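You operate a simulated robot arm through the tools that you are given. There is no shell and no other tool.

You are at the controls of a simulated robot arm. One attempt, no reset.

JOB
Drive the high rivet home at 5 bar, then shut the blue valve.
Fine: the rivet under the blue squeezer; set the blue dial, open the valve, hold the blue lever down; the strip stays where it is.

Only the result counts: the job must be done as asked and must still hold three seconds after the hand-in. Knocking over, shifting, dropping, spilling or breaking anything else fails it.

ROBOT AND FRAMES
A 7-joint arm with a two-finger parallel gripper, fixed in place. Base frame: the origin is at the foot of the arm, x ahead of it, y to its left, z up; the work surface is at about z = 0.86. Lengths are in m, angles in degrees, forces in N, time in s.
Its first joint turns from -132.0 to 132.0 degrees. Payload 3.91 kg.
The tool frame sits at the grasp point between the pads (the TCP): z along the fingers, y along the line on which they close. The tips reach 0.03 m beyond it. The gripper opens to 0.11 m. The fingers are 0.02 m wide and 0.01 m thick; the gripper's body (0.048 by 0.112 m) begins 0.055 m behind the TCP.
Orientation is that of the tool frame in the base frame, as a unit quaternion [w, x, y, z]. With the fingers straight down and closing along the base's y, the tool's x points along the base's -x, its y along +y and its z along -z.

CONTROLS
- The arm moves only by the tool step_arm. Its argument "moves" is a list of rows, each a list of 7 numbers: the opening, from 0 (shut) to 1 (fully open), then the shift along the tool's x, y, z in units of 40 mm (1.0 is 40 mm), then the turn, a rotation vector about the tool's x, y, z in units of 4 degrees (1.0 is 4 degrees). In form: [[grip, tx, ty, tz, wx, wy, wz], ...]. A call has 1 to 20 rows; each row shifts and turns the commanded pose from where the row before left it, along the tool's axes as they then stand. A call with a number of a shift or a turn outside -1 to 1 is refused whole. Each row takes 0.2 s and may step no farther than 0.05 m and 8.6 degrees from the row before; otherwise, or with a gripper value out of range, the whole call is refused. Where a pose cannot be reached the arm comes as near as it can. A force on the tool above 70 N (or 10 N above the force at the start of the call, whichever is more), or a blocked arm, ends the call early, and 0.2 s more pass. The fingers move at their own pace (about 0.108 m/s each) and stop on an object; they squeeze with about 27 N. The grip force told is the motor's: it shows also when the fingers shut on nothing. Time passes only in rows, and 0.2 s behind the last, so rows that do not move let the fingers close. The reply holds the time, the measured pose of the TCP, the force on the tool along the base axes, the opening and the grip force, in the units named above and with some noise, with the torque about the TCP (base axes, N m) and any sound that the robot's microphone picked up, and new pictures: "views" is both (left out), scene, wrist or none.
- Cameras (640 x 400 px; columns grow to the right, rows downward): "scene" is fixed at [0.4006, -0.499, 1.553]; the picture's right is [1.00, 0.10, 0.00], its down [0.03, -0.32, -0.95] and it looks along [-0.09, 0.94, -0.32] (base axes); focal length 350 px, centre (320, 200). "wrist" rides on the gripper at [0.072, 0.017, -0.103] in the tool frame; the picture's right is [-0.23, 0.97, 0.00], its down [-0.76, -0.18, -0.62] and it looks along [-0.61, -0.14, 0.78] (tool axes); focal length 222 px, centre (320, 200). There is no depth. A picture from a camera that has moved, and an enlarged one, comes with that camera's place and axes in the base frame and with its lens.
- close_up(camera, box): a new picture of the part [left, top, right, bottom] of that camera's present view, enlarged. It takes no simulated time.
- job_done(): hands the job in; it is judged then, once.

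Places have to be worked out from the pictures, the camera data and where the tool is seen. Open the gripper and draw the arm clear of the work before you hand the job in, unless the task says otherwise.

The tools are called as name(argument=value, ...) on one line, values as JSON. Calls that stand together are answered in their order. step_arm: Moves the arm, as the interface text tells. Its arguments: {"type":"object","properties":{"moves":{"type":"array"},"views":{"type":"string","enum":["both","scene","wrist","none"]}},"required":["moves"]} The other tools are called the same way: close_up (camera, box) takes an enlarged picture of a part of a camera's view; job_done () hands the job in.

At the start:

```text
clock: 0.0
tool_pos: [0.2344, 0.678, 1.3285]
tool_rot: [0.0, 0.001, 1.0, -0.001]
wrist_force: [0.3, 0.3, -0.4]
moment: [-0.04, 0.0, -0.02]
width: 0.1097
gripper_force: 0.1
```

scene: 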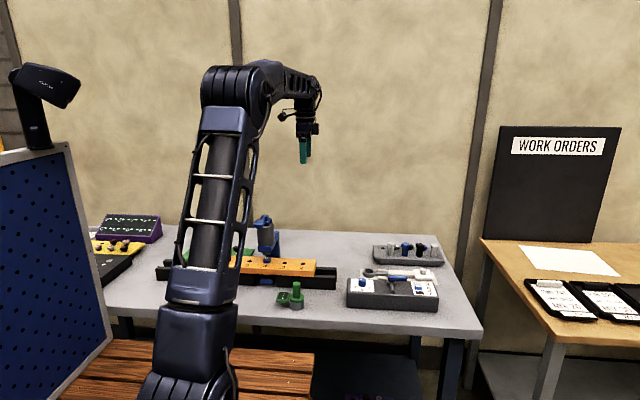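
wrist: 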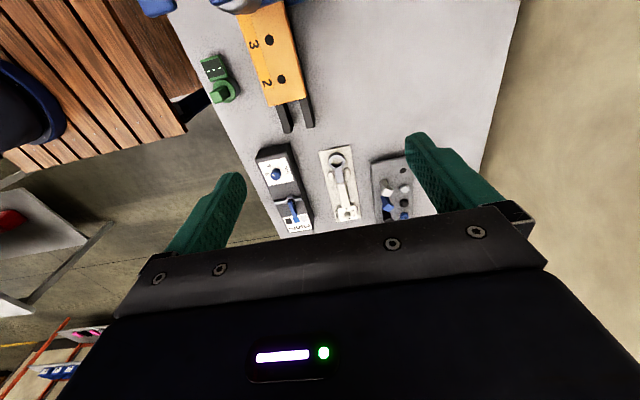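

The pictures show a bench with an orange strip, a blue squeezer, a panel with blue controls and other stuff. I take close-ups first to understand the layout.

close_up(camera="scene", box=[140, 200, 300, 300])

close_up(camera="scene", box=[240, 230, 360, 310])

close_up(camera="scene", box=[335, 230, 455, 320])

close_up(camera="wrist", box=[180, 0, 340, 120])

close_up(camera="wrist", box=[240, 130, 420, 240])

close_up(camera="scene", box=[80, 200, 200, 300])

```text
4.00 times, centred on (220, 250) of scene
camera zoom: at [0.4006, -0.499, 1.553], right [1.0, 0.1, 0.0], down [0.03, -0.32, -0.95], along [-0.09, 0.94, -0.32], focal length 1399 px, centre (720, 0)
```

zoom: 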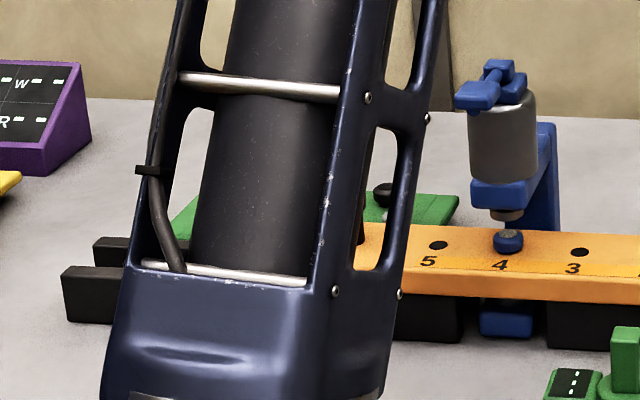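

```text
5.00 times, centred on (300, 270) of scene
camera zoom: at [0.4006, -0.499, 1.553], right [1.0, 0.1, 0.0], down [0.03, -0.32, -0.95], along [-0.09, 0.94, -0.32], focal length 1749 px, centre (420, -150)
```

zoom: 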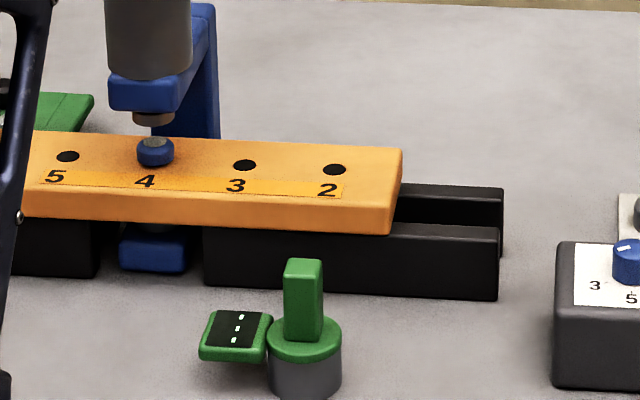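

```text
4.44 times, centred on (395, 275) of scene
camera zoom: at [0.4006, -0.499, 1.553], right [1.0, 0.1, 0.0], down [0.03, -0.32, -0.95], along [-0.09, 0.94, -0.32], focal length 1555 px, centre (-13, -133)
```

zoom: 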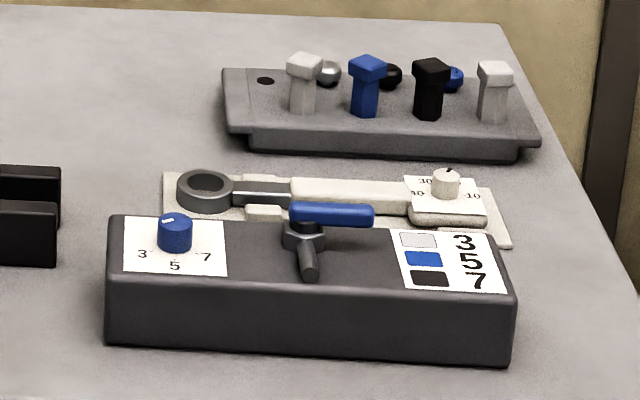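

```text
3.33 times, centred on (260, 60) of wrist
camera zoom: at [0.1622, 0.6938, 1.4325], right [0.23, 0.97, 0.0], down [0.76, -0.18, 0.62], along [0.61, -0.14, -0.78], focal length 740 px, centre (520, 667)
```

zoom: 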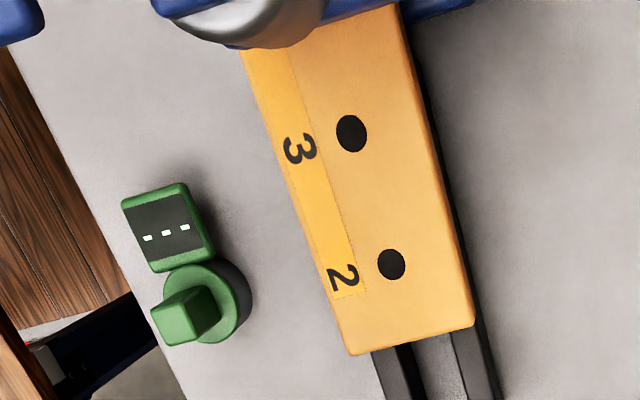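

```text
3.56 times, centred on (330, 185) of wrist
camera zoom: at [0.1622, 0.6938, 1.4325], right [0.23, 0.97, 0.0], down [0.76, -0.18, 0.62], along [0.61, -0.14, -0.78], focal length 790 px, centre (284, 253)
```

zoom: 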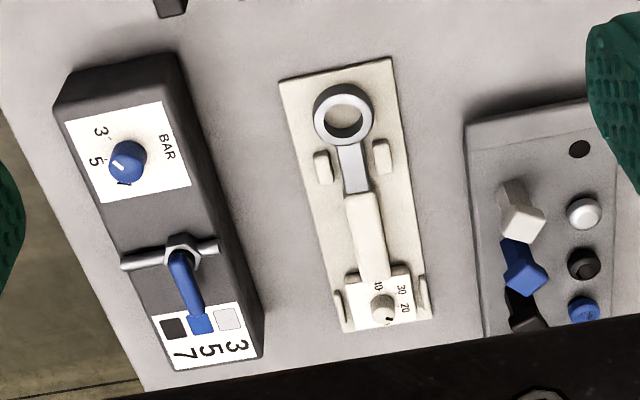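

```text
4.00 times, centred on (140, 250) of scene
camera zoom: at [0.4006, -0.499, 1.553], right [1.0, 0.1, 0.0], down [0.03, -0.32, -0.95], along [-0.09, 0.94, -0.32], focal length 1399 px, centre (1040, 0)
```

zoom: 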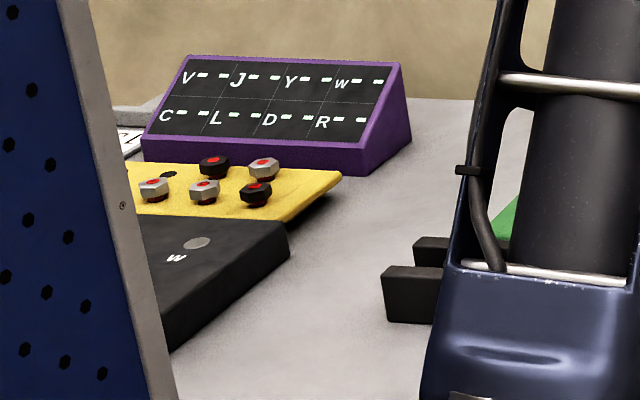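

The panel holds the blue dial (marks 3/5/7) and the blue valve handle. I zoom in further on the dial pointer, valve and squeezer.

close_up(camera="scene", box=[350, 262, 400, 296])

close_up(camera="scene", box=[245, 205, 295, 295])

close_up(camera="wrist", box=[255, 145, 315, 185])

close_up(camera="wrist", box=[265, 185, 325, 240])

close_up(camera="scene", box=[375, 265, 440, 310])

```text
11.76 times, centred on (375, 279) of scene
camera zoom: at [0.4006, -0.499, 1.553], right [1.0, 0.1, 0.0], down [0.03, -0.32, -0.95], along [-0.09, 0.94, -0.32], focal length 4115 px, centre (-327, -729)
```

zoom: 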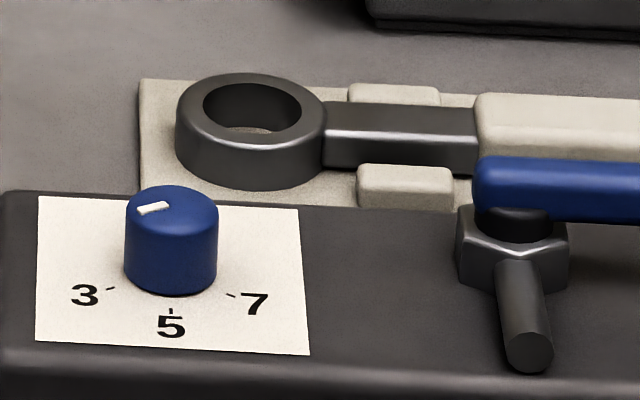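

```text
4.44 times, centred on (270, 250) of scene
camera zoom: at [0.4006, -0.499, 1.553], right [1.0, 0.1, 0.0], down [0.03, -0.32, -0.95], along [-0.09, 0.94, -0.32], focal length 1555 px, centre (542, -22)
```

zoom: 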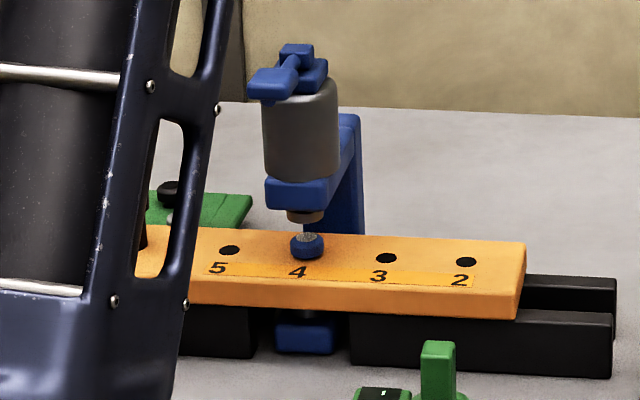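

```text
10.00 times, centred on (285, 165) of wrist
camera zoom: at [0.1622, 0.6938, 1.4325], right [0.23, 0.97, 0.0], down [0.76, -0.18, 0.62], along [0.61, -0.14, -0.78], focal length 2221 px, centre (670, 550)
```

zoom: 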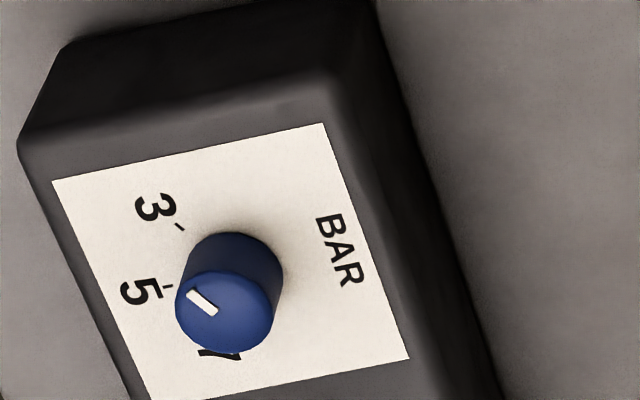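

```text
7.27 times, centred on (295, 212) of wrist
camera zoom: at [0.1622, 0.6938, 1.4325], right [0.23, 0.97, 0.0], down [0.76, -0.18, 0.62], along [0.61, -0.14, -0.78], focal length 1615 px, centre (502, 109)
```

zoom: 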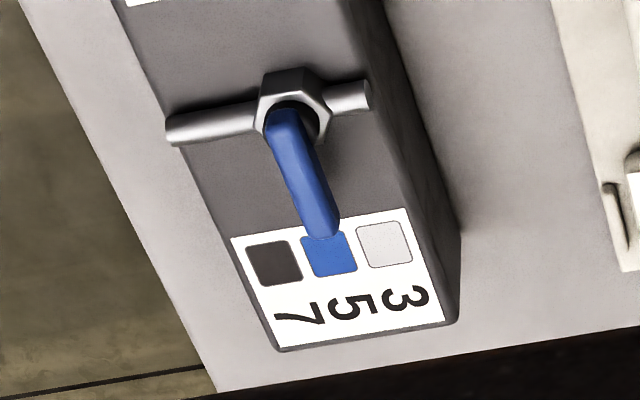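

```text
8.89 times, centred on (408, 288) of scene
camera zoom: at [0.4006, -0.499, 1.553], right [1.0, 0.1, 0.0], down [0.03, -0.32, -0.95], along [-0.09, 0.94, -0.32], focal length 3109 px, centre (-458, -578)
```

zoom: 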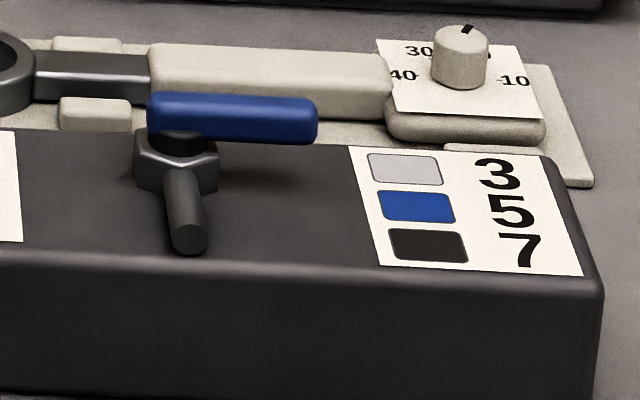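

The dial's pointer is at 3, its top is at about (0.444, 0.510, 0.938), and the valve handle lies crosswise to the pipe (shut) with its pivot near (0.542, 0.518). I move the open gripper above the dial for a better look.

step_arm(moves=[[1, -0.85, -0.7, 0.5, 0, 0, 0], [1, -0.85, -0.7, 0.5, 0, 0, 0], [1, -0.85, -0.7, 0.5, 0, 0, 0], [1, -0.85, -0.7, 0.5, 0, 0, 0], [1, -0.85, -0.7, 0.5, 0, 0, 0], [1, -0.85, -0.7, 0.5, 0, 0, 0], [1, 0, 0, 0, 0, 0, 0]])

```text
clock: 1.6
tool_pos: [0.4374, 0.5063, 1.2077]
tool_rot: [0.0, 0.0, 1.0, 0.0]
wrist_force: [0.0, 0.3, 0.0]
moment: [-0.02, 0.01, 0.01]
width: 0.1098
gripper_force: 0.0
camera wrist: at [0.3659, 0.5235, 1.3118], right [0.23, 0.97, 0.0], down [0.76, -0.18, 0.62], along [0.61, -0.14, -0.78], focal length 222 px, centre (320, 200)
```

scene: 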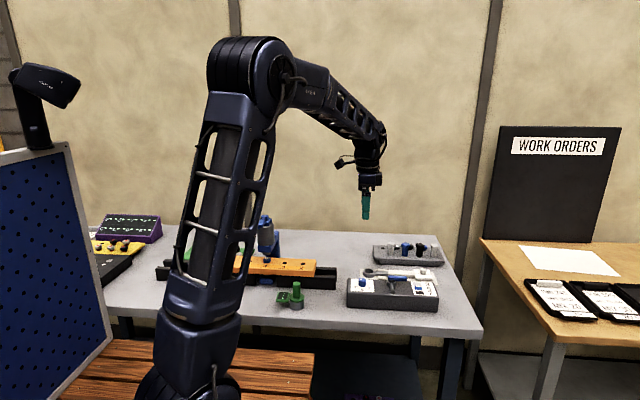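
wrist: 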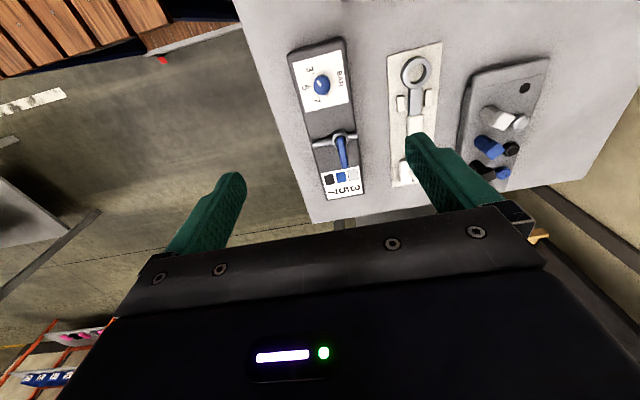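

close_up(camera="wrist", box=[280, 30, 380, 120])

close_up(camera="wrist", box=[290, 110, 390, 210])

close_up(camera="scene", box=[150, 205, 300, 295])

```text
4.44 times, centred on (330, 75) of wrist
camera zoom: at [0.3659, 0.5235, 1.3118], right [0.23, 0.97, 0.0], down [0.76, -0.18, 0.62], along [0.61, -0.14, -0.78], focal length 987 px, centre (276, 756)
```

zoom: 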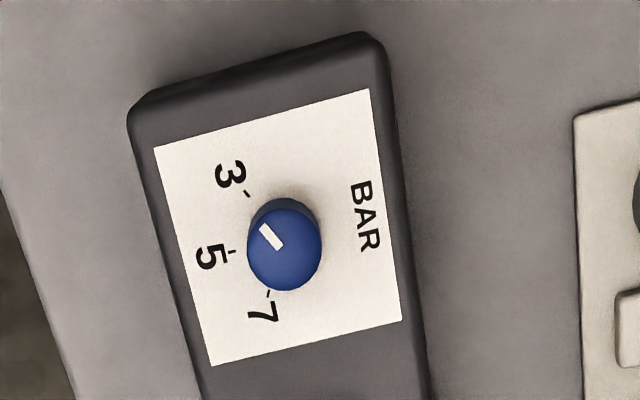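

```text
4.00 times, centred on (340, 160) of wrist
camera zoom: at [0.3659, 0.5235, 1.3118], right [0.23, 0.97, 0.0], down [0.76, -0.18, 0.62], along [0.61, -0.14, -0.78], focal length 888 px, centre (240, 360)
```

zoom: 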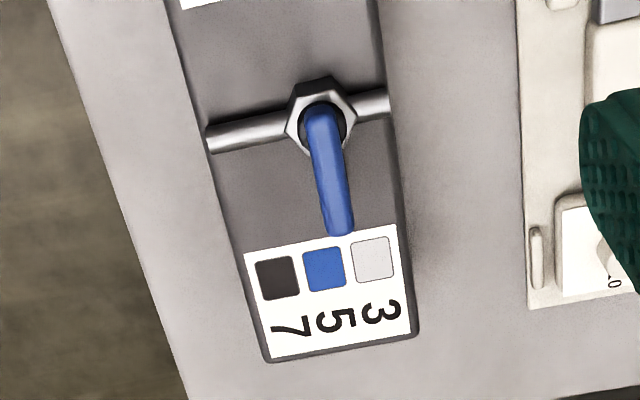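

```text
4.27 times, centred on (225, 250) of scene
camera zoom: at [0.4006, -0.499, 1.553], right [1.0, 0.1, 0.0], down [0.03, -0.32, -0.95], along [-0.09, 0.94, -0.32], focal length 1492 px, centre (725, -13)
```

zoom: 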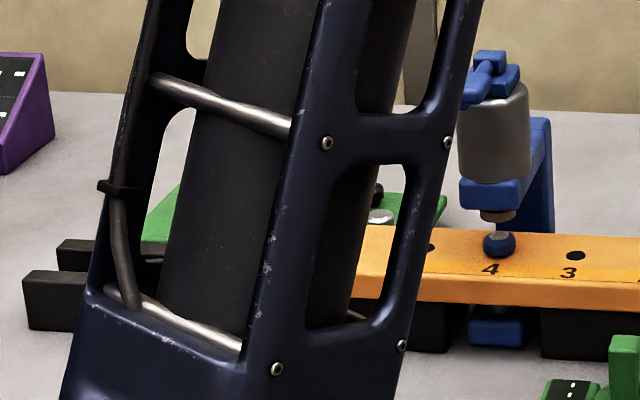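

Dial centre is about (0.4425, 0.510), top z 0.938, panel top about 0.917, ticks 60° apart. I centre over the dial, turn the gripper by -30° about the vertical (so the 60° turn is symmetric), and descend part-way.

step_arm(moves=[[0.5, -0.1275, 0.0925, 0, 0, 0, 0], [0.5, 0, 0, 0.5, 0, 0, 1], [0.5, 0, 0, 0.5, 0, 0, 1], [0.5, 0, 0, 0.5, 0, 0, 1], [0.5, 0, 0, 0.5, 0, 0, 1], [0.5, 0, 0, 0.5, 0, 0, 1], [0.5, 0, 0, 0.5, 0, 0, 1], [0.5, 0, 0, 0.5, 0, 0, 1], [0.5, 0, 0, 0.5, 0, 0, 0.5], [0.5, 0, 0, 0, 0, 0, 0]])

```text
clock: 3.8
tool_pos: [0.4434, 0.5135, 1.0479]
tool_rot: [0.001, 0.26, 0.966, 0.0]
wrist_force: [-0.5, 0.1, -0.2]
moment: [-0.01, 0.01, -0.02]
width: 0.0552
gripper_force: 0.1
camera wrist: at [0.3889, 0.5633, 1.1523], right [0.68, 0.73, 0.0], down [0.57, -0.54, 0.62], along [0.45, -0.43, -0.78], focal length 222 px, centre (320, 200)
```

scene: 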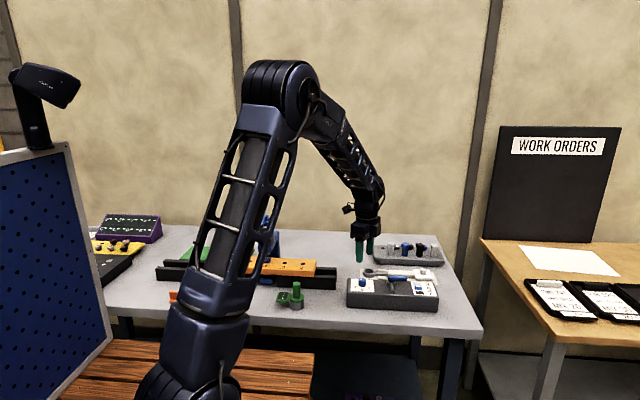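
wrist: 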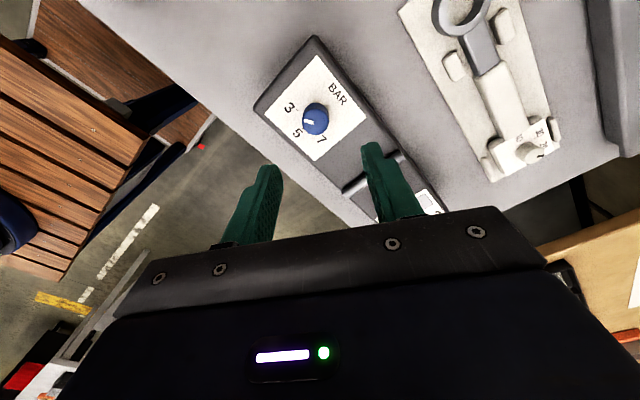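

I check the alignment from a close-up before going further down.

close_up(camera="wrist", box=[240, 70, 400, 190])

step_arm(moves=[[0.5, 0, 0, 0, 0, 0, 0]], views="none")

```text
3.33 times, centred on (320, 130) of wrist
camera zoom: at [0.3889, 0.5633, 1.1523], right [0.68, 0.73, 0.0], down [0.57, -0.54, 0.62], along [0.45, -0.43, -0.78], focal length 740 px, centre (320, 433)
```

zoom: 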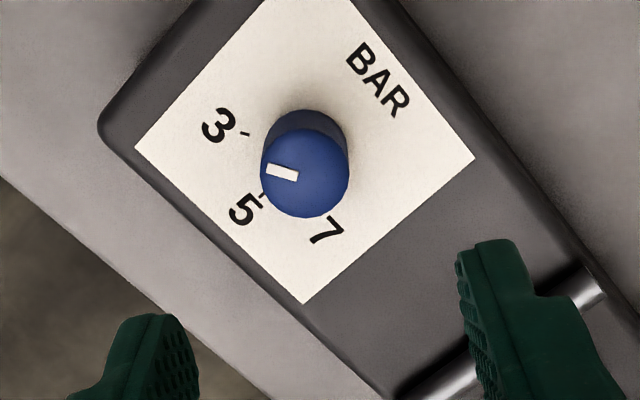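

```text
clock: 4.2
tool_pos: [0.4437, 0.5138, 1.048]
tool_rot: [0.0, 0.26, 0.966, 0.0]
wrist_force: [0.3, 0.2, -0.4]
moment: [-0.02, 0.0, 0.01]
width: 0.0551
gripper_force: 0.0
```

The dial sits about 4.4 mm off along the closing line, so I shift by that and descend to 15 mm above the grip height, then check again.

step_arm(moves=[[0.5, 0.015, -0.11, 0.4, 0, 0, 0], [0.5, 0, 0, 0.4, 0, 0, 0], [0.5, 0, 0, 0.4, 0, 0, 0], [0.5, 0, 0, 0.4, 0, 0, 0], [0.5, 0, 0, 0.3, 0, 0, 0], [0.5, 0, 0, 0, 0, 0, 0]])

close_up(camera="wrist", box=[240, 90, 400, 210])

close_up(camera="scene", box=[340, 240, 400, 300])

```text
clock: 5.6
tool_pos: [0.4411, 0.5092, 0.9714]
tool_rot: [0.0, 0.26, 0.966, 0.0]
wrist_force: [-0.4, -0.8, -0.6]
moment: [0.02, 0.01, 0.01]
width: 0.0548
gripper_force: 0.0
camera wrist: at [0.3867, 0.5598, 1.0762], right [0.68, 0.73, 0.0], down [0.57, -0.54, 0.62], along [0.45, -0.43, -0.78], focal length 222 px, centre (320, 200)
```

scene: 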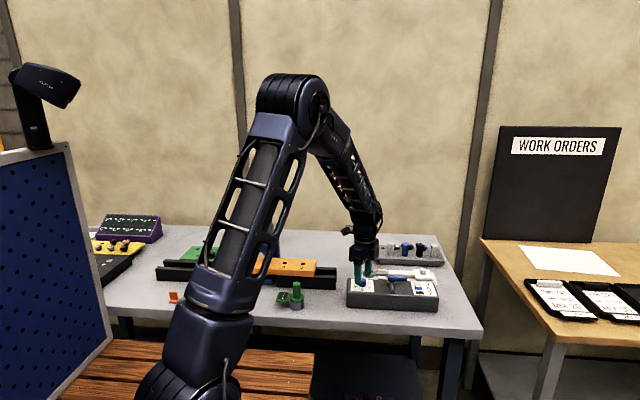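
wrist: 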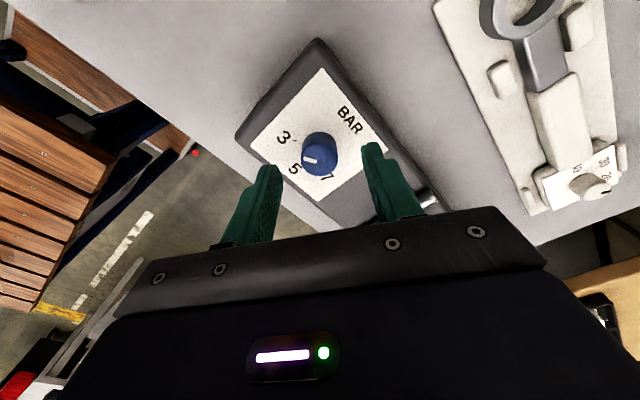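

```text
3.33 times, centred on (320, 150) of wrist
camera zoom: at [0.3867, 0.5598, 1.0762], right [0.68, 0.73, 0.0], down [0.57, -0.54, 0.62], along [0.45, -0.43, -0.78], focal length 740 px, centre (320, 367)
```

zoom: 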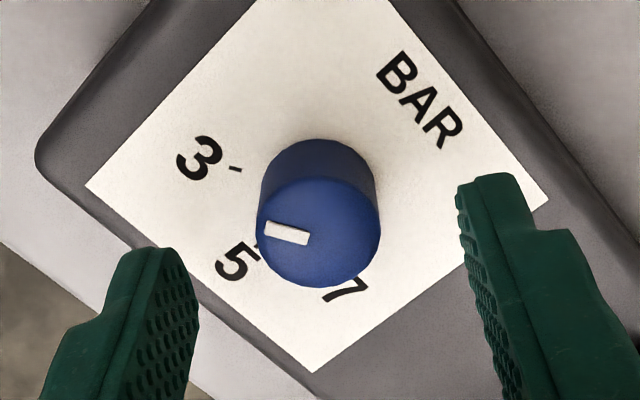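

```text
6.67 times, centred on (370, 270) of scene
camera zoom: at [0.4006, -0.499, 1.553], right [1.0, 0.1, 0.0], down [0.03, -0.32, -0.95], along [-0.09, 0.94, -0.32], focal length 2332 px, centre (-13, -267)
```

zoom: 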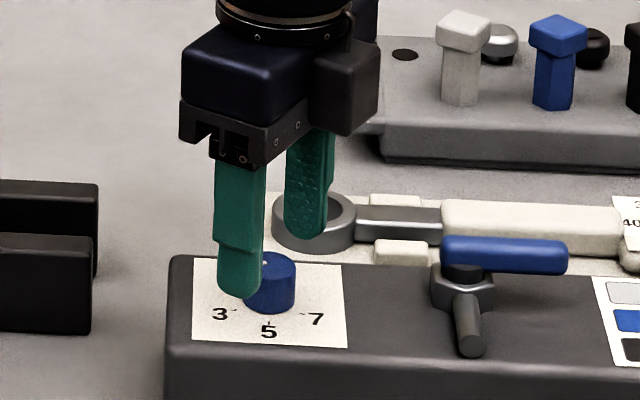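

Aligned well: the dial is midway between the fingers. I lower 18 mm and close on the dial.

step_arm(moves=[[0.5, -0.02, 0, 0.23, 0, 0, 0], [0.5, 0, 0, 0.22, 0, 0, 0], [0.5, 0, 0, 0, 0, 0, 0], [0, 0, 0, 0, 0, 0, 0], [0, 0, 0, 0, 0, 0, 0], [0, 0, 0, 0, 0, 0, 0]], views="wrist")

```text
clock: 7.0
tool_pos: [0.4428, 0.5089, 0.953]
tool_rot: [0.0, 0.26, 0.966, 0.001]
wrist_force: [-1.2, -2.8, -1.9]
moment: [-0.11, 0.05, 0.01]
width: 0.0254
gripper_force: 45.3
camera wrist: at [0.3877, 0.5592, 1.0579], right [0.68, 0.73, 0.0], down [0.57, -0.54, 0.62], along [0.45, -0.43, -0.78], focal length 222 px, centre (320, 200)
```

wrist: 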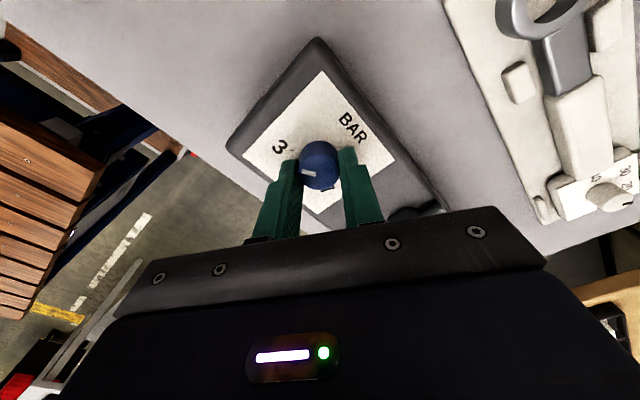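

Gripped at 25.4 mm with small side forces. I turn the tool +32° about the vertical (tool wz negative) and check the readings.

step_arm(moves=[[0, 0, 0, 0, 0, 0, -1], [0, 0, 0, 0, 0, 0, -1], [0, 0, 0, 0, 0, 0, -1], [0, 0, 0, 0, 0, 0, -1], [0, 0, 0, 0, 0, 0, -1], [0, 0, 0, 0, 0, 0, -1], [0, 0, 0, 0, 0, 0, -1], [0, 0, 0, 0, 0, 0, -1]])

close_up(camera="wrist", box=[240, 90, 400, 210])

```text
clock: 8.8
tool_pos: [0.4417, 0.5102, 0.9536]
tool_rot: [0.0, -0.018, 1.0, 0.0]
wrist_force: [19.6, 19.2, -25.1]
moment: [0.42, -0.88, -0.09]
width: 0.0254
gripper_force: 44.4
camera wrist: at [0.3691, 0.5238, 1.058], right [0.19, 0.98, 0.0], down [0.77, -0.15, 0.62], along [0.61, -0.12, -0.78], focal length 222 px, centre (320, 200)
```

scene: 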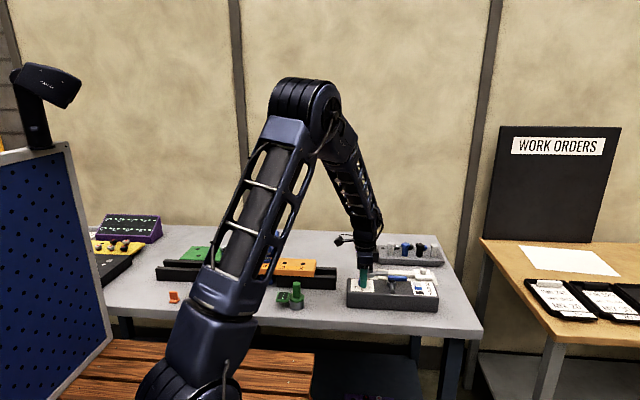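
wrist: 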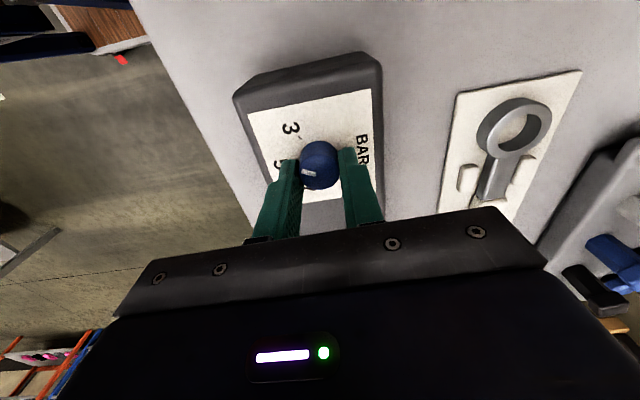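

```text
3.33 times, centred on (320, 150) of wrist
camera zoom: at [0.3691, 0.5238, 1.058], right [0.19, 0.98, 0.0], down [0.77, -0.15, 0.62], along [0.61, -0.12, -0.78], focal length 740 px, centre (320, 367)
```

zoom: 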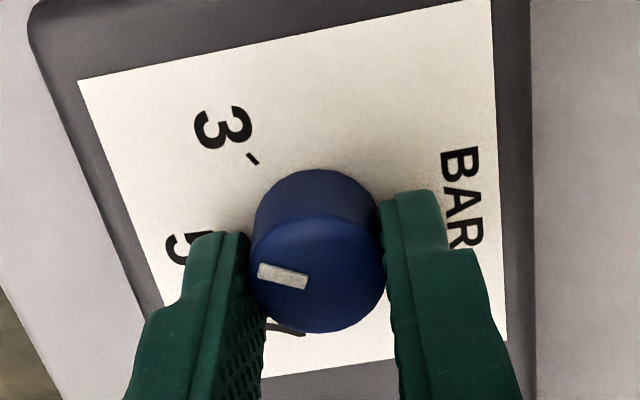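

The dial turned with the gripper (pointer now about halfway), but side forces of ~20 N built up. I release, let the arm settle, and check position before re-gripping.

step_arm(moves=[[0.45, 0, 0, 0, 0, 0, 0], [0.45, 0, 0, 0, 0, 0, 0], [0.45, 0, 0, 0, 0, 0, 0]], views="wrist")

close_up(camera="wrist", box=[240, 90, 400, 210])

```text
clock: 9.6
tool_pos: [0.4409, 0.5086, 0.9543]
tool_rot: [0.0, -0.017, 1.0, 0.0]
wrist_force: [0.6, 0.5, 0.0]
moment: [-0.01, -0.01, 0.03]
width: 0.0493
gripper_force: 0.1
camera wrist: at [0.3679, 0.5231, 1.0587], right [0.19, 0.98, 0.0], down [0.77, -0.15, 0.62], along [0.61, -0.12, -0.78], focal length 222 px, centre (320, 200)
```

wrist: 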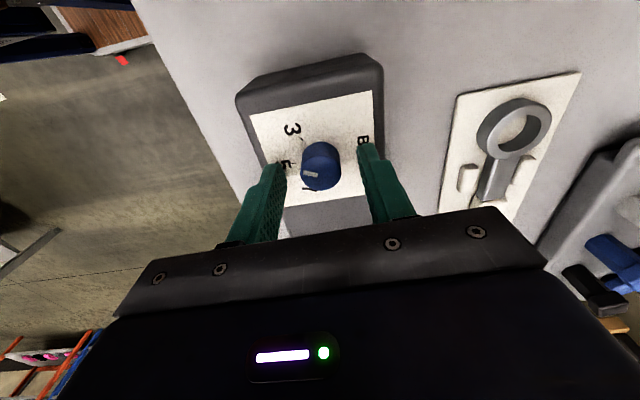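

```text
3.33 times, centred on (320, 150) of wrist
camera zoom: at [0.3679, 0.5231, 1.0587], right [0.19, 0.98, 0.0], down [0.77, -0.15, 0.62], along [0.61, -0.12, -0.78], focal length 740 px, centre (320, 367)
```

zoom: 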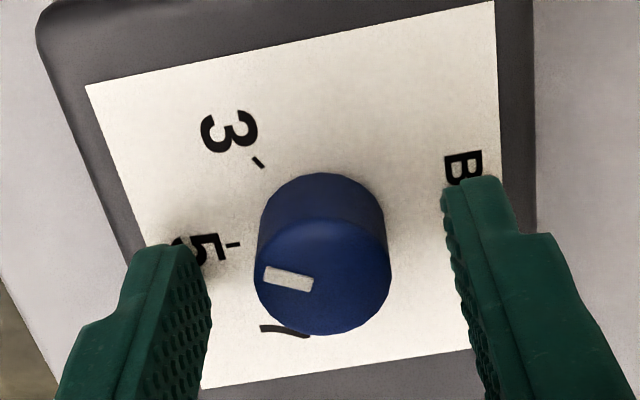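

Side force is gone after release; the pointer is ~30° short of 5. I re-grip and turn the remaining ~29°.

step_arm(moves=[[0.45, 0, 0.015, 0, 0, 0, 0], [0, 0, 0, 0, 0, 0, 0], [0, 0, 0, 0, 0, 0, 0], [0, 0, 0, 0, 0, 0, -1], [0, 0, 0, 0, 0, 0, -1], [0, 0, 0, 0, 0, 0, -1], [0, 0, 0, 0, 0, 0, -1], [0, 0, 0, 0, 0, 0, -1], [0, 0, 0, 0, 0, 0, -1], [0, 0, 0, 0, 0, 0, -1], [0, 0, 0, 0, 0, 0, -0.2]], views="none")

step_arm(moves=[[0.45, 0, 0, 0, 0, 0, 0], [0.45, 0, 0, 0, 0, 0, 0], [0.45, 0, 0, 0, 0, 0, 0]], views="wrist")

close_up(camera="wrist", box=[240, 90, 400, 210])

```text
clock: 12.0
tool_pos: [0.4408, 0.5102, 0.9543]
tool_rot: [0.001, -0.266, 0.964, 0.0]
wrist_force: [-17.8, 10.9, 2.9]
moment: [0.75, -0.05, -0.06]
width: 0.0253
gripper_force: 45.0
```

```text
clock: 12.8
tool_pos: [0.4423, 0.5095, 0.9547]
tool_rot: [-0.001, -0.265, 0.964, 0.0]
wrist_force: [-0.3, -0.5, -0.2]
moment: [-0.05, -0.02, 0.0]
width: 0.0494
gripper_force: 0.0
camera wrist: at [0.3712, 0.4867, 1.0584], right [-0.3, 0.95, 0.0], down [0.75, 0.24, 0.62], along [0.59, 0.19, -0.78], focal length 222 px, centre (320, 200)
```

wrist: 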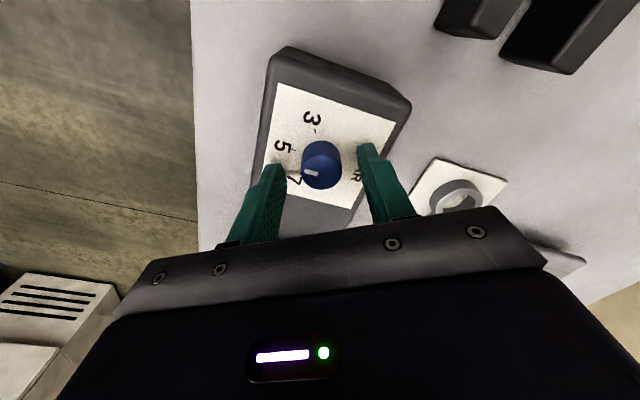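

```text
3.33 times, centred on (320, 150) of wrist
camera zoom: at [0.3712, 0.4867, 1.0584], right [-0.3, 0.95, 0.0], down [0.75, 0.24, 0.62], along [0.59, 0.19, -0.78], focal length 740 px, centre (320, 367)
```

zoom: 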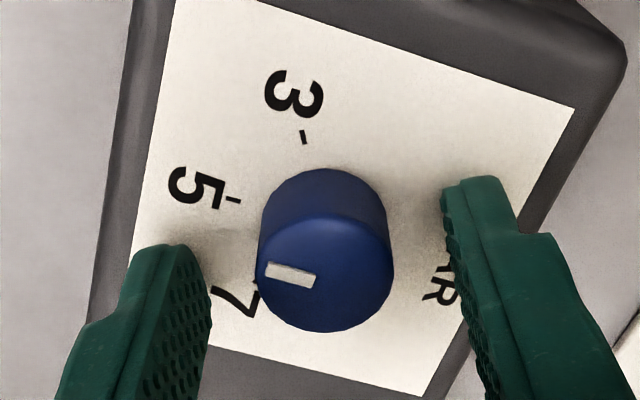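

The pointer now looks to be at 5 (within a few degrees). I lift off to verify with an unobstructed view.

step_arm(moves=[[0.45, 0, 0, -0.5, 0, 0, 0], [0.45, 0, 0, -0.7, 0, 0, 0], [0.45, 0, 0, -0.7, 0, 0, 0], [0.45, 0, 0, -0.7, 0, 0, 0], [0.45, 0, 0, 0, 0, 0, 0]])

close_up(camera="scene", box=[350, 262, 390, 296])

close_up(camera="wrist", box=[270, 60, 370, 140])

```text
clock: 14.0
tool_pos: [0.4411, 0.51, 1.0581]
tool_rot: [0.0, -0.265, 0.964, -0.001]
wrist_force: [0.7, -0.6, 0.1]
moment: [-0.01, -0.01, 0.01]
width: 0.0495
gripper_force: 0.1
camera wrist: at [0.3704, 0.4867, 1.1624], right [-0.3, 0.95, 0.0], down [0.75, 0.24, 0.62], along [0.59, 0.19, -0.78], focal length 222 px, centre (320, 200)
```

scene: 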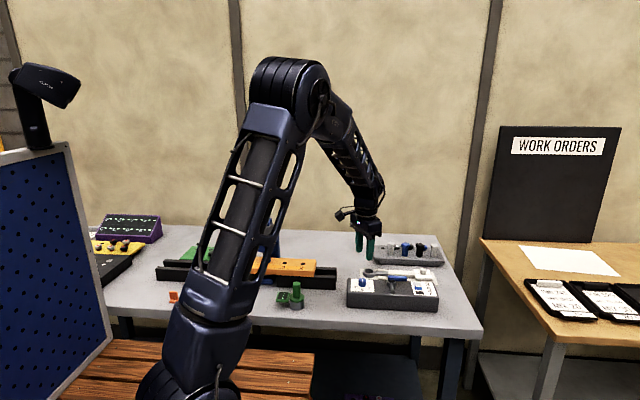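
wrist: 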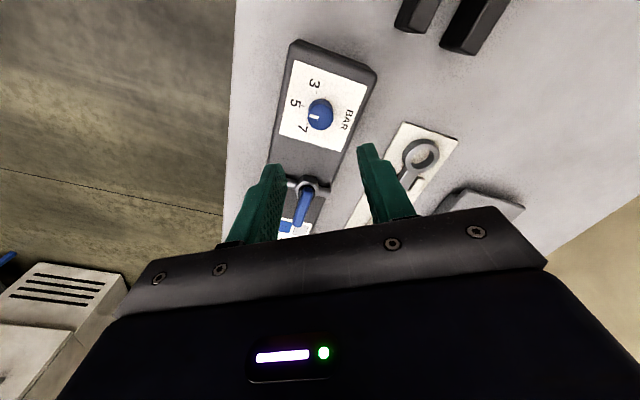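

```text
11.76 times, centred on (370, 279) of scene
camera zoom: at [0.4006, -0.499, 1.553], right [1.0, 0.1, 0.0], down [0.03, -0.32, -0.95], along [-0.09, 0.94, -0.32], focal length 4115 px, centre (-268, -729)
```

zoom: 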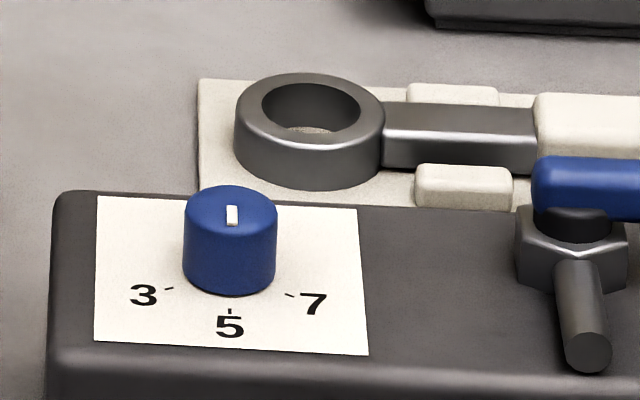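

```text
5.00 times, centred on (320, 100) of wrist
camera zoom: at [0.3704, 0.4867, 1.1624], right [-0.3, 0.95, 0.0], down [0.75, 0.24, 0.62], along [0.59, 0.19, -0.78], focal length 1111 px, centre (320, 700)
```

zoom: 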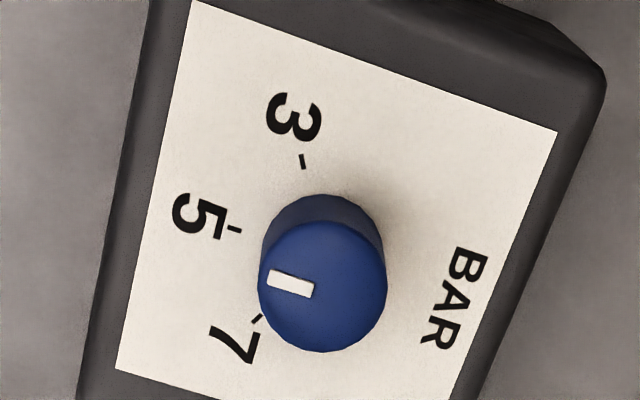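

The pointer now lines up with the 5 tick. Next I square the gripper again and move above the valve handle (about (0.572, 0.522)) to look before gripping it.

step_arm(moves=[[0.45, 0, 0, 0, 0, 0, 1], [0.45, 0, 0, 0, 0, 0, 1], [0.45, 0, 0, 0, 0, 0, 1], [0.45, 0, 0, 0, 0, 0, 1], [0.45, 0, 0, 0, 0, 0, 1], [0.45, 0, 0, 0, 0, 0, 1], [0.45, 0, 0, 0, 0, 0, 1], [0.45, 0, 0, 0, 0, 0, 0.7], [0.45, -0.8, 0.08, 0, 0, 0, 0], [0.45, -0.8, 0.08, 0, 0, 0, 0], [0.45, -0.8, 0.08, 0, 0, 0, 0], [0.45, -0.8, 0.07, 0, 0, 0, 0], [0.45, 0, 0, 0, 0, 0, 0]])

close_up(camera="wrist", box=[240, 50, 400, 170])

close_up(camera="scene", box=[360, 230, 440, 310])

```text
clock: 16.8
tool_pos: [0.5683, 0.5204, 1.0581]
tool_rot: [-0.001, 0.0, 1.0, 0.0]
wrist_force: [1.0, -0.4, 0.8]
moment: [0.03, 0.01, 0.01]
width: 0.0493
gripper_force: 0.1
camera wrist: at [0.4958, 0.5378, 1.1622], right [0.23, 0.97, 0.0], down [0.76, -0.18, 0.62], along [0.61, -0.14, -0.78], focal length 222 px, centre (320, 200)
```

scene: 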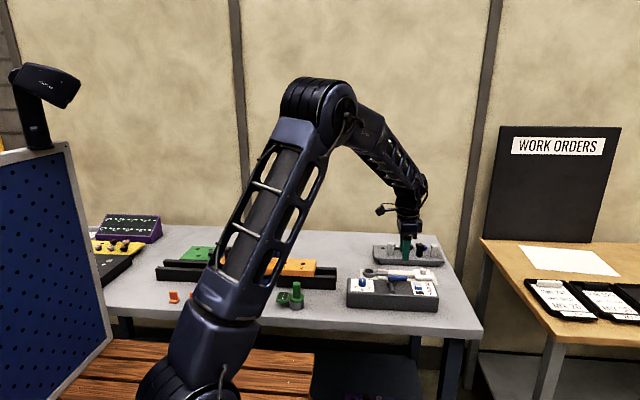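
wrist: 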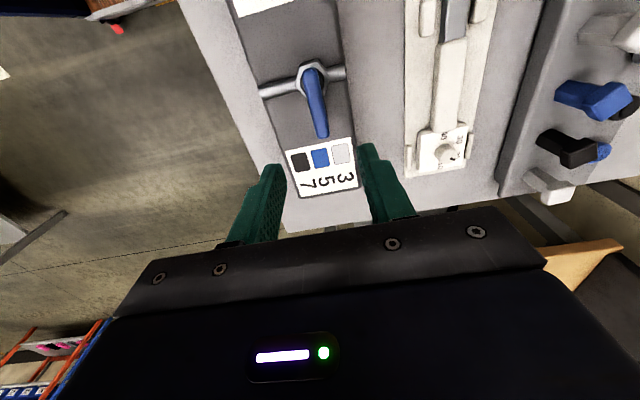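

```text
3.33 times, centred on (320, 110) of wrist
camera zoom: at [0.4958, 0.5378, 1.1622], right [0.23, 0.97, 0.0], down [0.76, -0.18, 0.62], along [0.61, -0.14, -0.78], focal length 740 px, centre (320, 500)
```

zoom: 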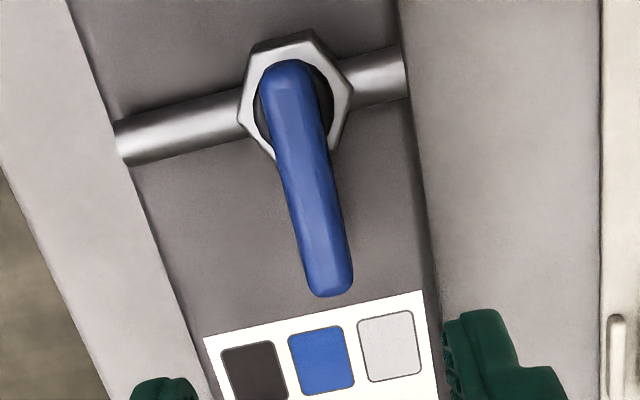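

```text
5.00 times, centred on (400, 270) of scene
camera zoom: at [0.4006, -0.499, 1.553], right [1.0, 0.1, 0.0], down [0.03, -0.32, -0.95], along [-0.09, 0.94, -0.32], focal length 1749 px, centre (-80, -150)
```

zoom: 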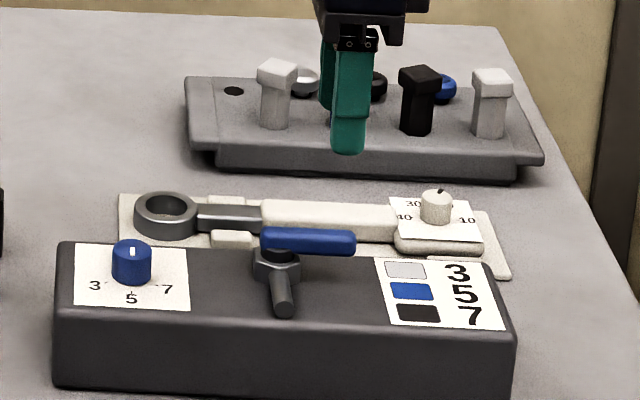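

The handle is centred near y=0.5215, pivot about (0.537, 0.522), handle top ~0.95. I descend straddling it at ~33 mm from the pivot and close gently on it.

step_arm(moves=[[0.45, -0.03, 0.03, 0.5, 0, 0, 0], [0.45, 0, 0, 0.5, 0, 0, 0], [0.45, 0, 0, 0.5, 0, 0, 0], [0.45, 0, 0, 0.5, 0, 0, 0], [0.45, 0, 0, 0.4, 0, 0, 0], [0.45, 0, 0, 0, 0, 0, 0]])

close_up(camera="wrist", box=[240, 90, 400, 210])

close_up(camera="scene", box=[370, 250, 430, 310])

```text
clock: 18.2
tool_pos: [0.571, 0.5234, 0.9612]
tool_rot: [-0.001, 0.0, 1.0, 0.0]
wrist_force: [-0.4, 1.1, 0.4]
moment: [0.01, -0.03, 0.0]
width: 0.0493
gripper_force: 0.0
camera wrist: at [0.4985, 0.5393, 1.0653], right [0.23, 0.97, 0.0], down [0.76, -0.18, 0.62], along [0.61, -0.14, -0.78], focal length 222 px, centre (320, 200)
```

scene: 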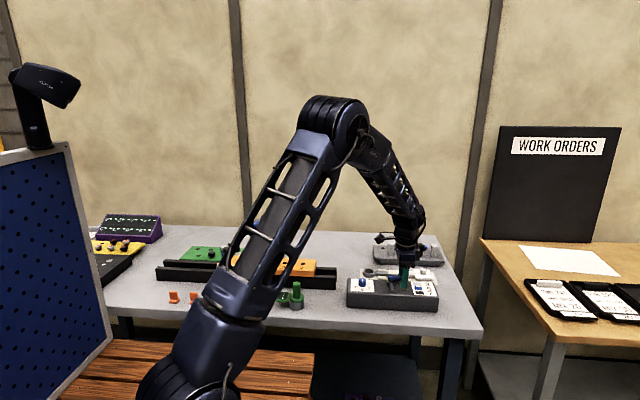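
wrist: 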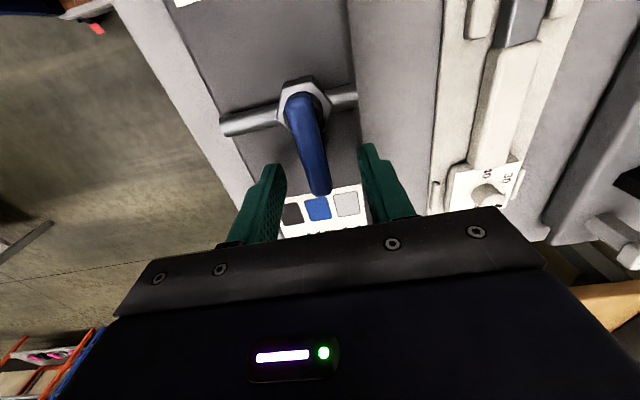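

```text
3.33 times, centred on (320, 150) of wrist
camera zoom: at [0.4985, 0.5393, 1.0653], right [0.23, 0.97, 0.0], down [0.76, -0.18, 0.62], along [0.61, -0.14, -0.78], focal length 740 px, centre (320, 367)
```

zoom: 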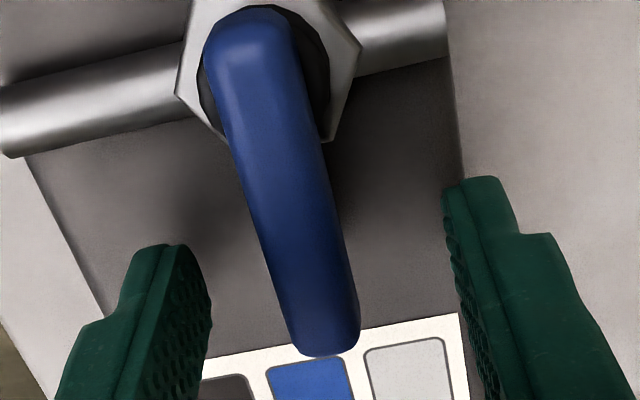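

```text
6.67 times, centred on (400, 280) of scene
camera zoom: at [0.4006, -0.499, 1.553], right [1.0, 0.1, 0.0], down [0.03, -0.32, -0.95], along [-0.09, 0.94, -0.32], focal length 2332 px, centre (-213, -333)
```

zoom: 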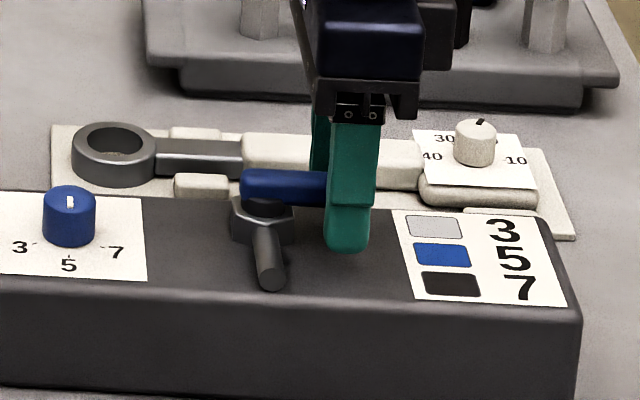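

The handle lies ~2 mm to the -y side of centre; I shift by that and close on it.

step_arm(moves=[[0.45, 0, -0.05, 0, 0, 0, 0], [0, 0, 0, 0, 0, 0, 0], [0, 0, 0, 0, 0, 0, 0], [0, 0, 0, 0, 0, 0, 0]], views="wrist")

```text
clock: 19.2
tool_pos: [0.5709, 0.5213, 0.9614]
tool_rot: [0.001, 0.0, 1.0, 0.001]
wrist_force: [1.9, 13.1, -3.9]
moment: [0.19, -0.07, -0.52]
width: 0.0136
gripper_force: 45.0
camera wrist: at [0.4984, 0.5381, 1.0657], right [0.23, 0.97, 0.0], down [0.76, -0.18, 0.62], along [0.61, -0.14, -0.78], focal length 222 px, centre (320, 200)
```

wrist: 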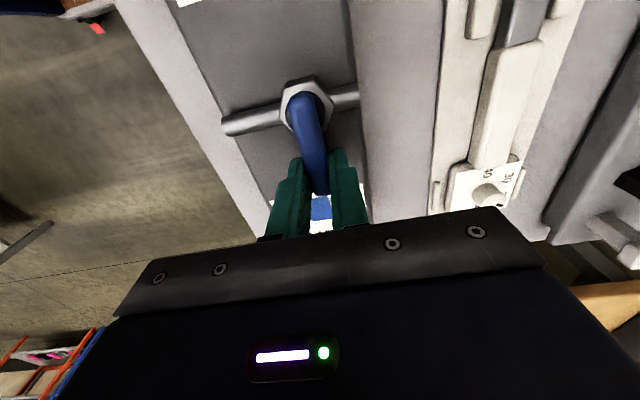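

Handle gripped (13.6 mm). I test the turning direction by nudging +y in small increments while reading the force.

step_arm(moves=[[0, 0, 0.05, 0, 0, 0, 0], [0, 0, 0, 0, 0, 0, 0]], views="none")

step_arm(moves=[[0, 0, 0.05, 0, 0, 0, 0], [0, 0, 0, 0, 0, 0, 0]], views="none")

```text
clock: 19.8
tool_pos: [0.571, 0.522, 0.9615]
tool_rot: [0.001, 0.001, 1.0, -0.001]
wrist_force: [-0.5, -2.9, -7.1]
moment: [-0.08, -0.44, 0.11]
width: 0.0137
gripper_force: 45.0
```

```text
clock: 20.4
tool_pos: [0.572, 0.5222, 0.9614]
tool_rot: [-0.001, 0.0, 1.0, -0.001]
wrist_force: [-5.9, -34.6, -7.3]
moment: [-0.23, 0.17, 0.87]
width: 0.0138
gripper_force: 44.6
```

Going +y the force climbed to ~35 N without motion, so that side looks stopped. I go back and test the -y direction.

step_arm(moves=[[0, 0, -0.05, 0, 0, 0, 0], [0, 0, -0.05, 0, 0, 0, 0], [0, 0, 0, 0, 0, 0, 0]], views="none")

step_arm(moves=[[0, 0, -0.05, 0, 0, 0, 0], [0, 0, 0, 0, 0, 0, 0]], views="none")

step_arm(moves=[[0, 0, -0.05, 0, 0, 0, 0], [0, 0, 0, 0, 0, 0, 0]], views="wrist")

```text
clock: 21.2
tool_pos: [0.5708, 0.5219, 0.9612]
tool_rot: [0.0, 0.001, 1.0, 0.001]
wrist_force: [8.1, 1.3, -20.3]
moment: [0.06, -0.4, -0.06]
width: 0.0135
gripper_force: 44.3
```

```text
clock: 21.8
tool_pos: [0.571, 0.5208, 0.961]
tool_rot: [0.0, 0.0, 1.0, 0.001]
wrist_force: [11.0, 32.4, -24.6]
moment: [0.2, -0.28, -1.1]
width: 0.0138
gripper_force: 45.5
```

```text
clock: 22.4
tool_pos: [0.571, 0.5176, 0.9624]
tool_rot: [0.0, 0.0, 1.0, 0.0]
wrist_force: [7.1, 34.3, -15.4]
moment: [0.41, -0.25, -1.2]
width: 0.0158
gripper_force: 44.9
camera wrist: at [0.4985, 0.5345, 1.0661], right [0.23, 0.97, 0.0], down [0.76, -0.18, 0.62], along [0.61, -0.14, -0.78], focal length 222 px, centre (320, 200)
```

wrist: 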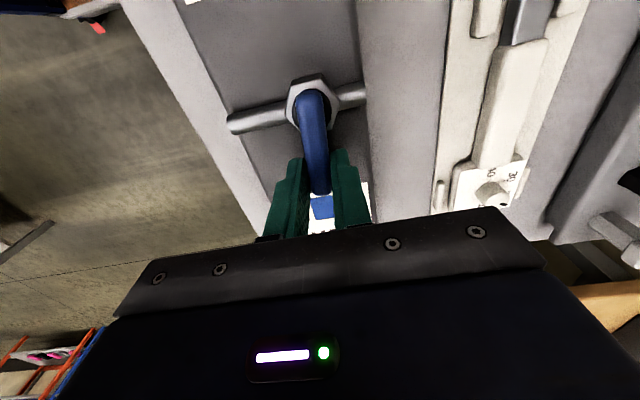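

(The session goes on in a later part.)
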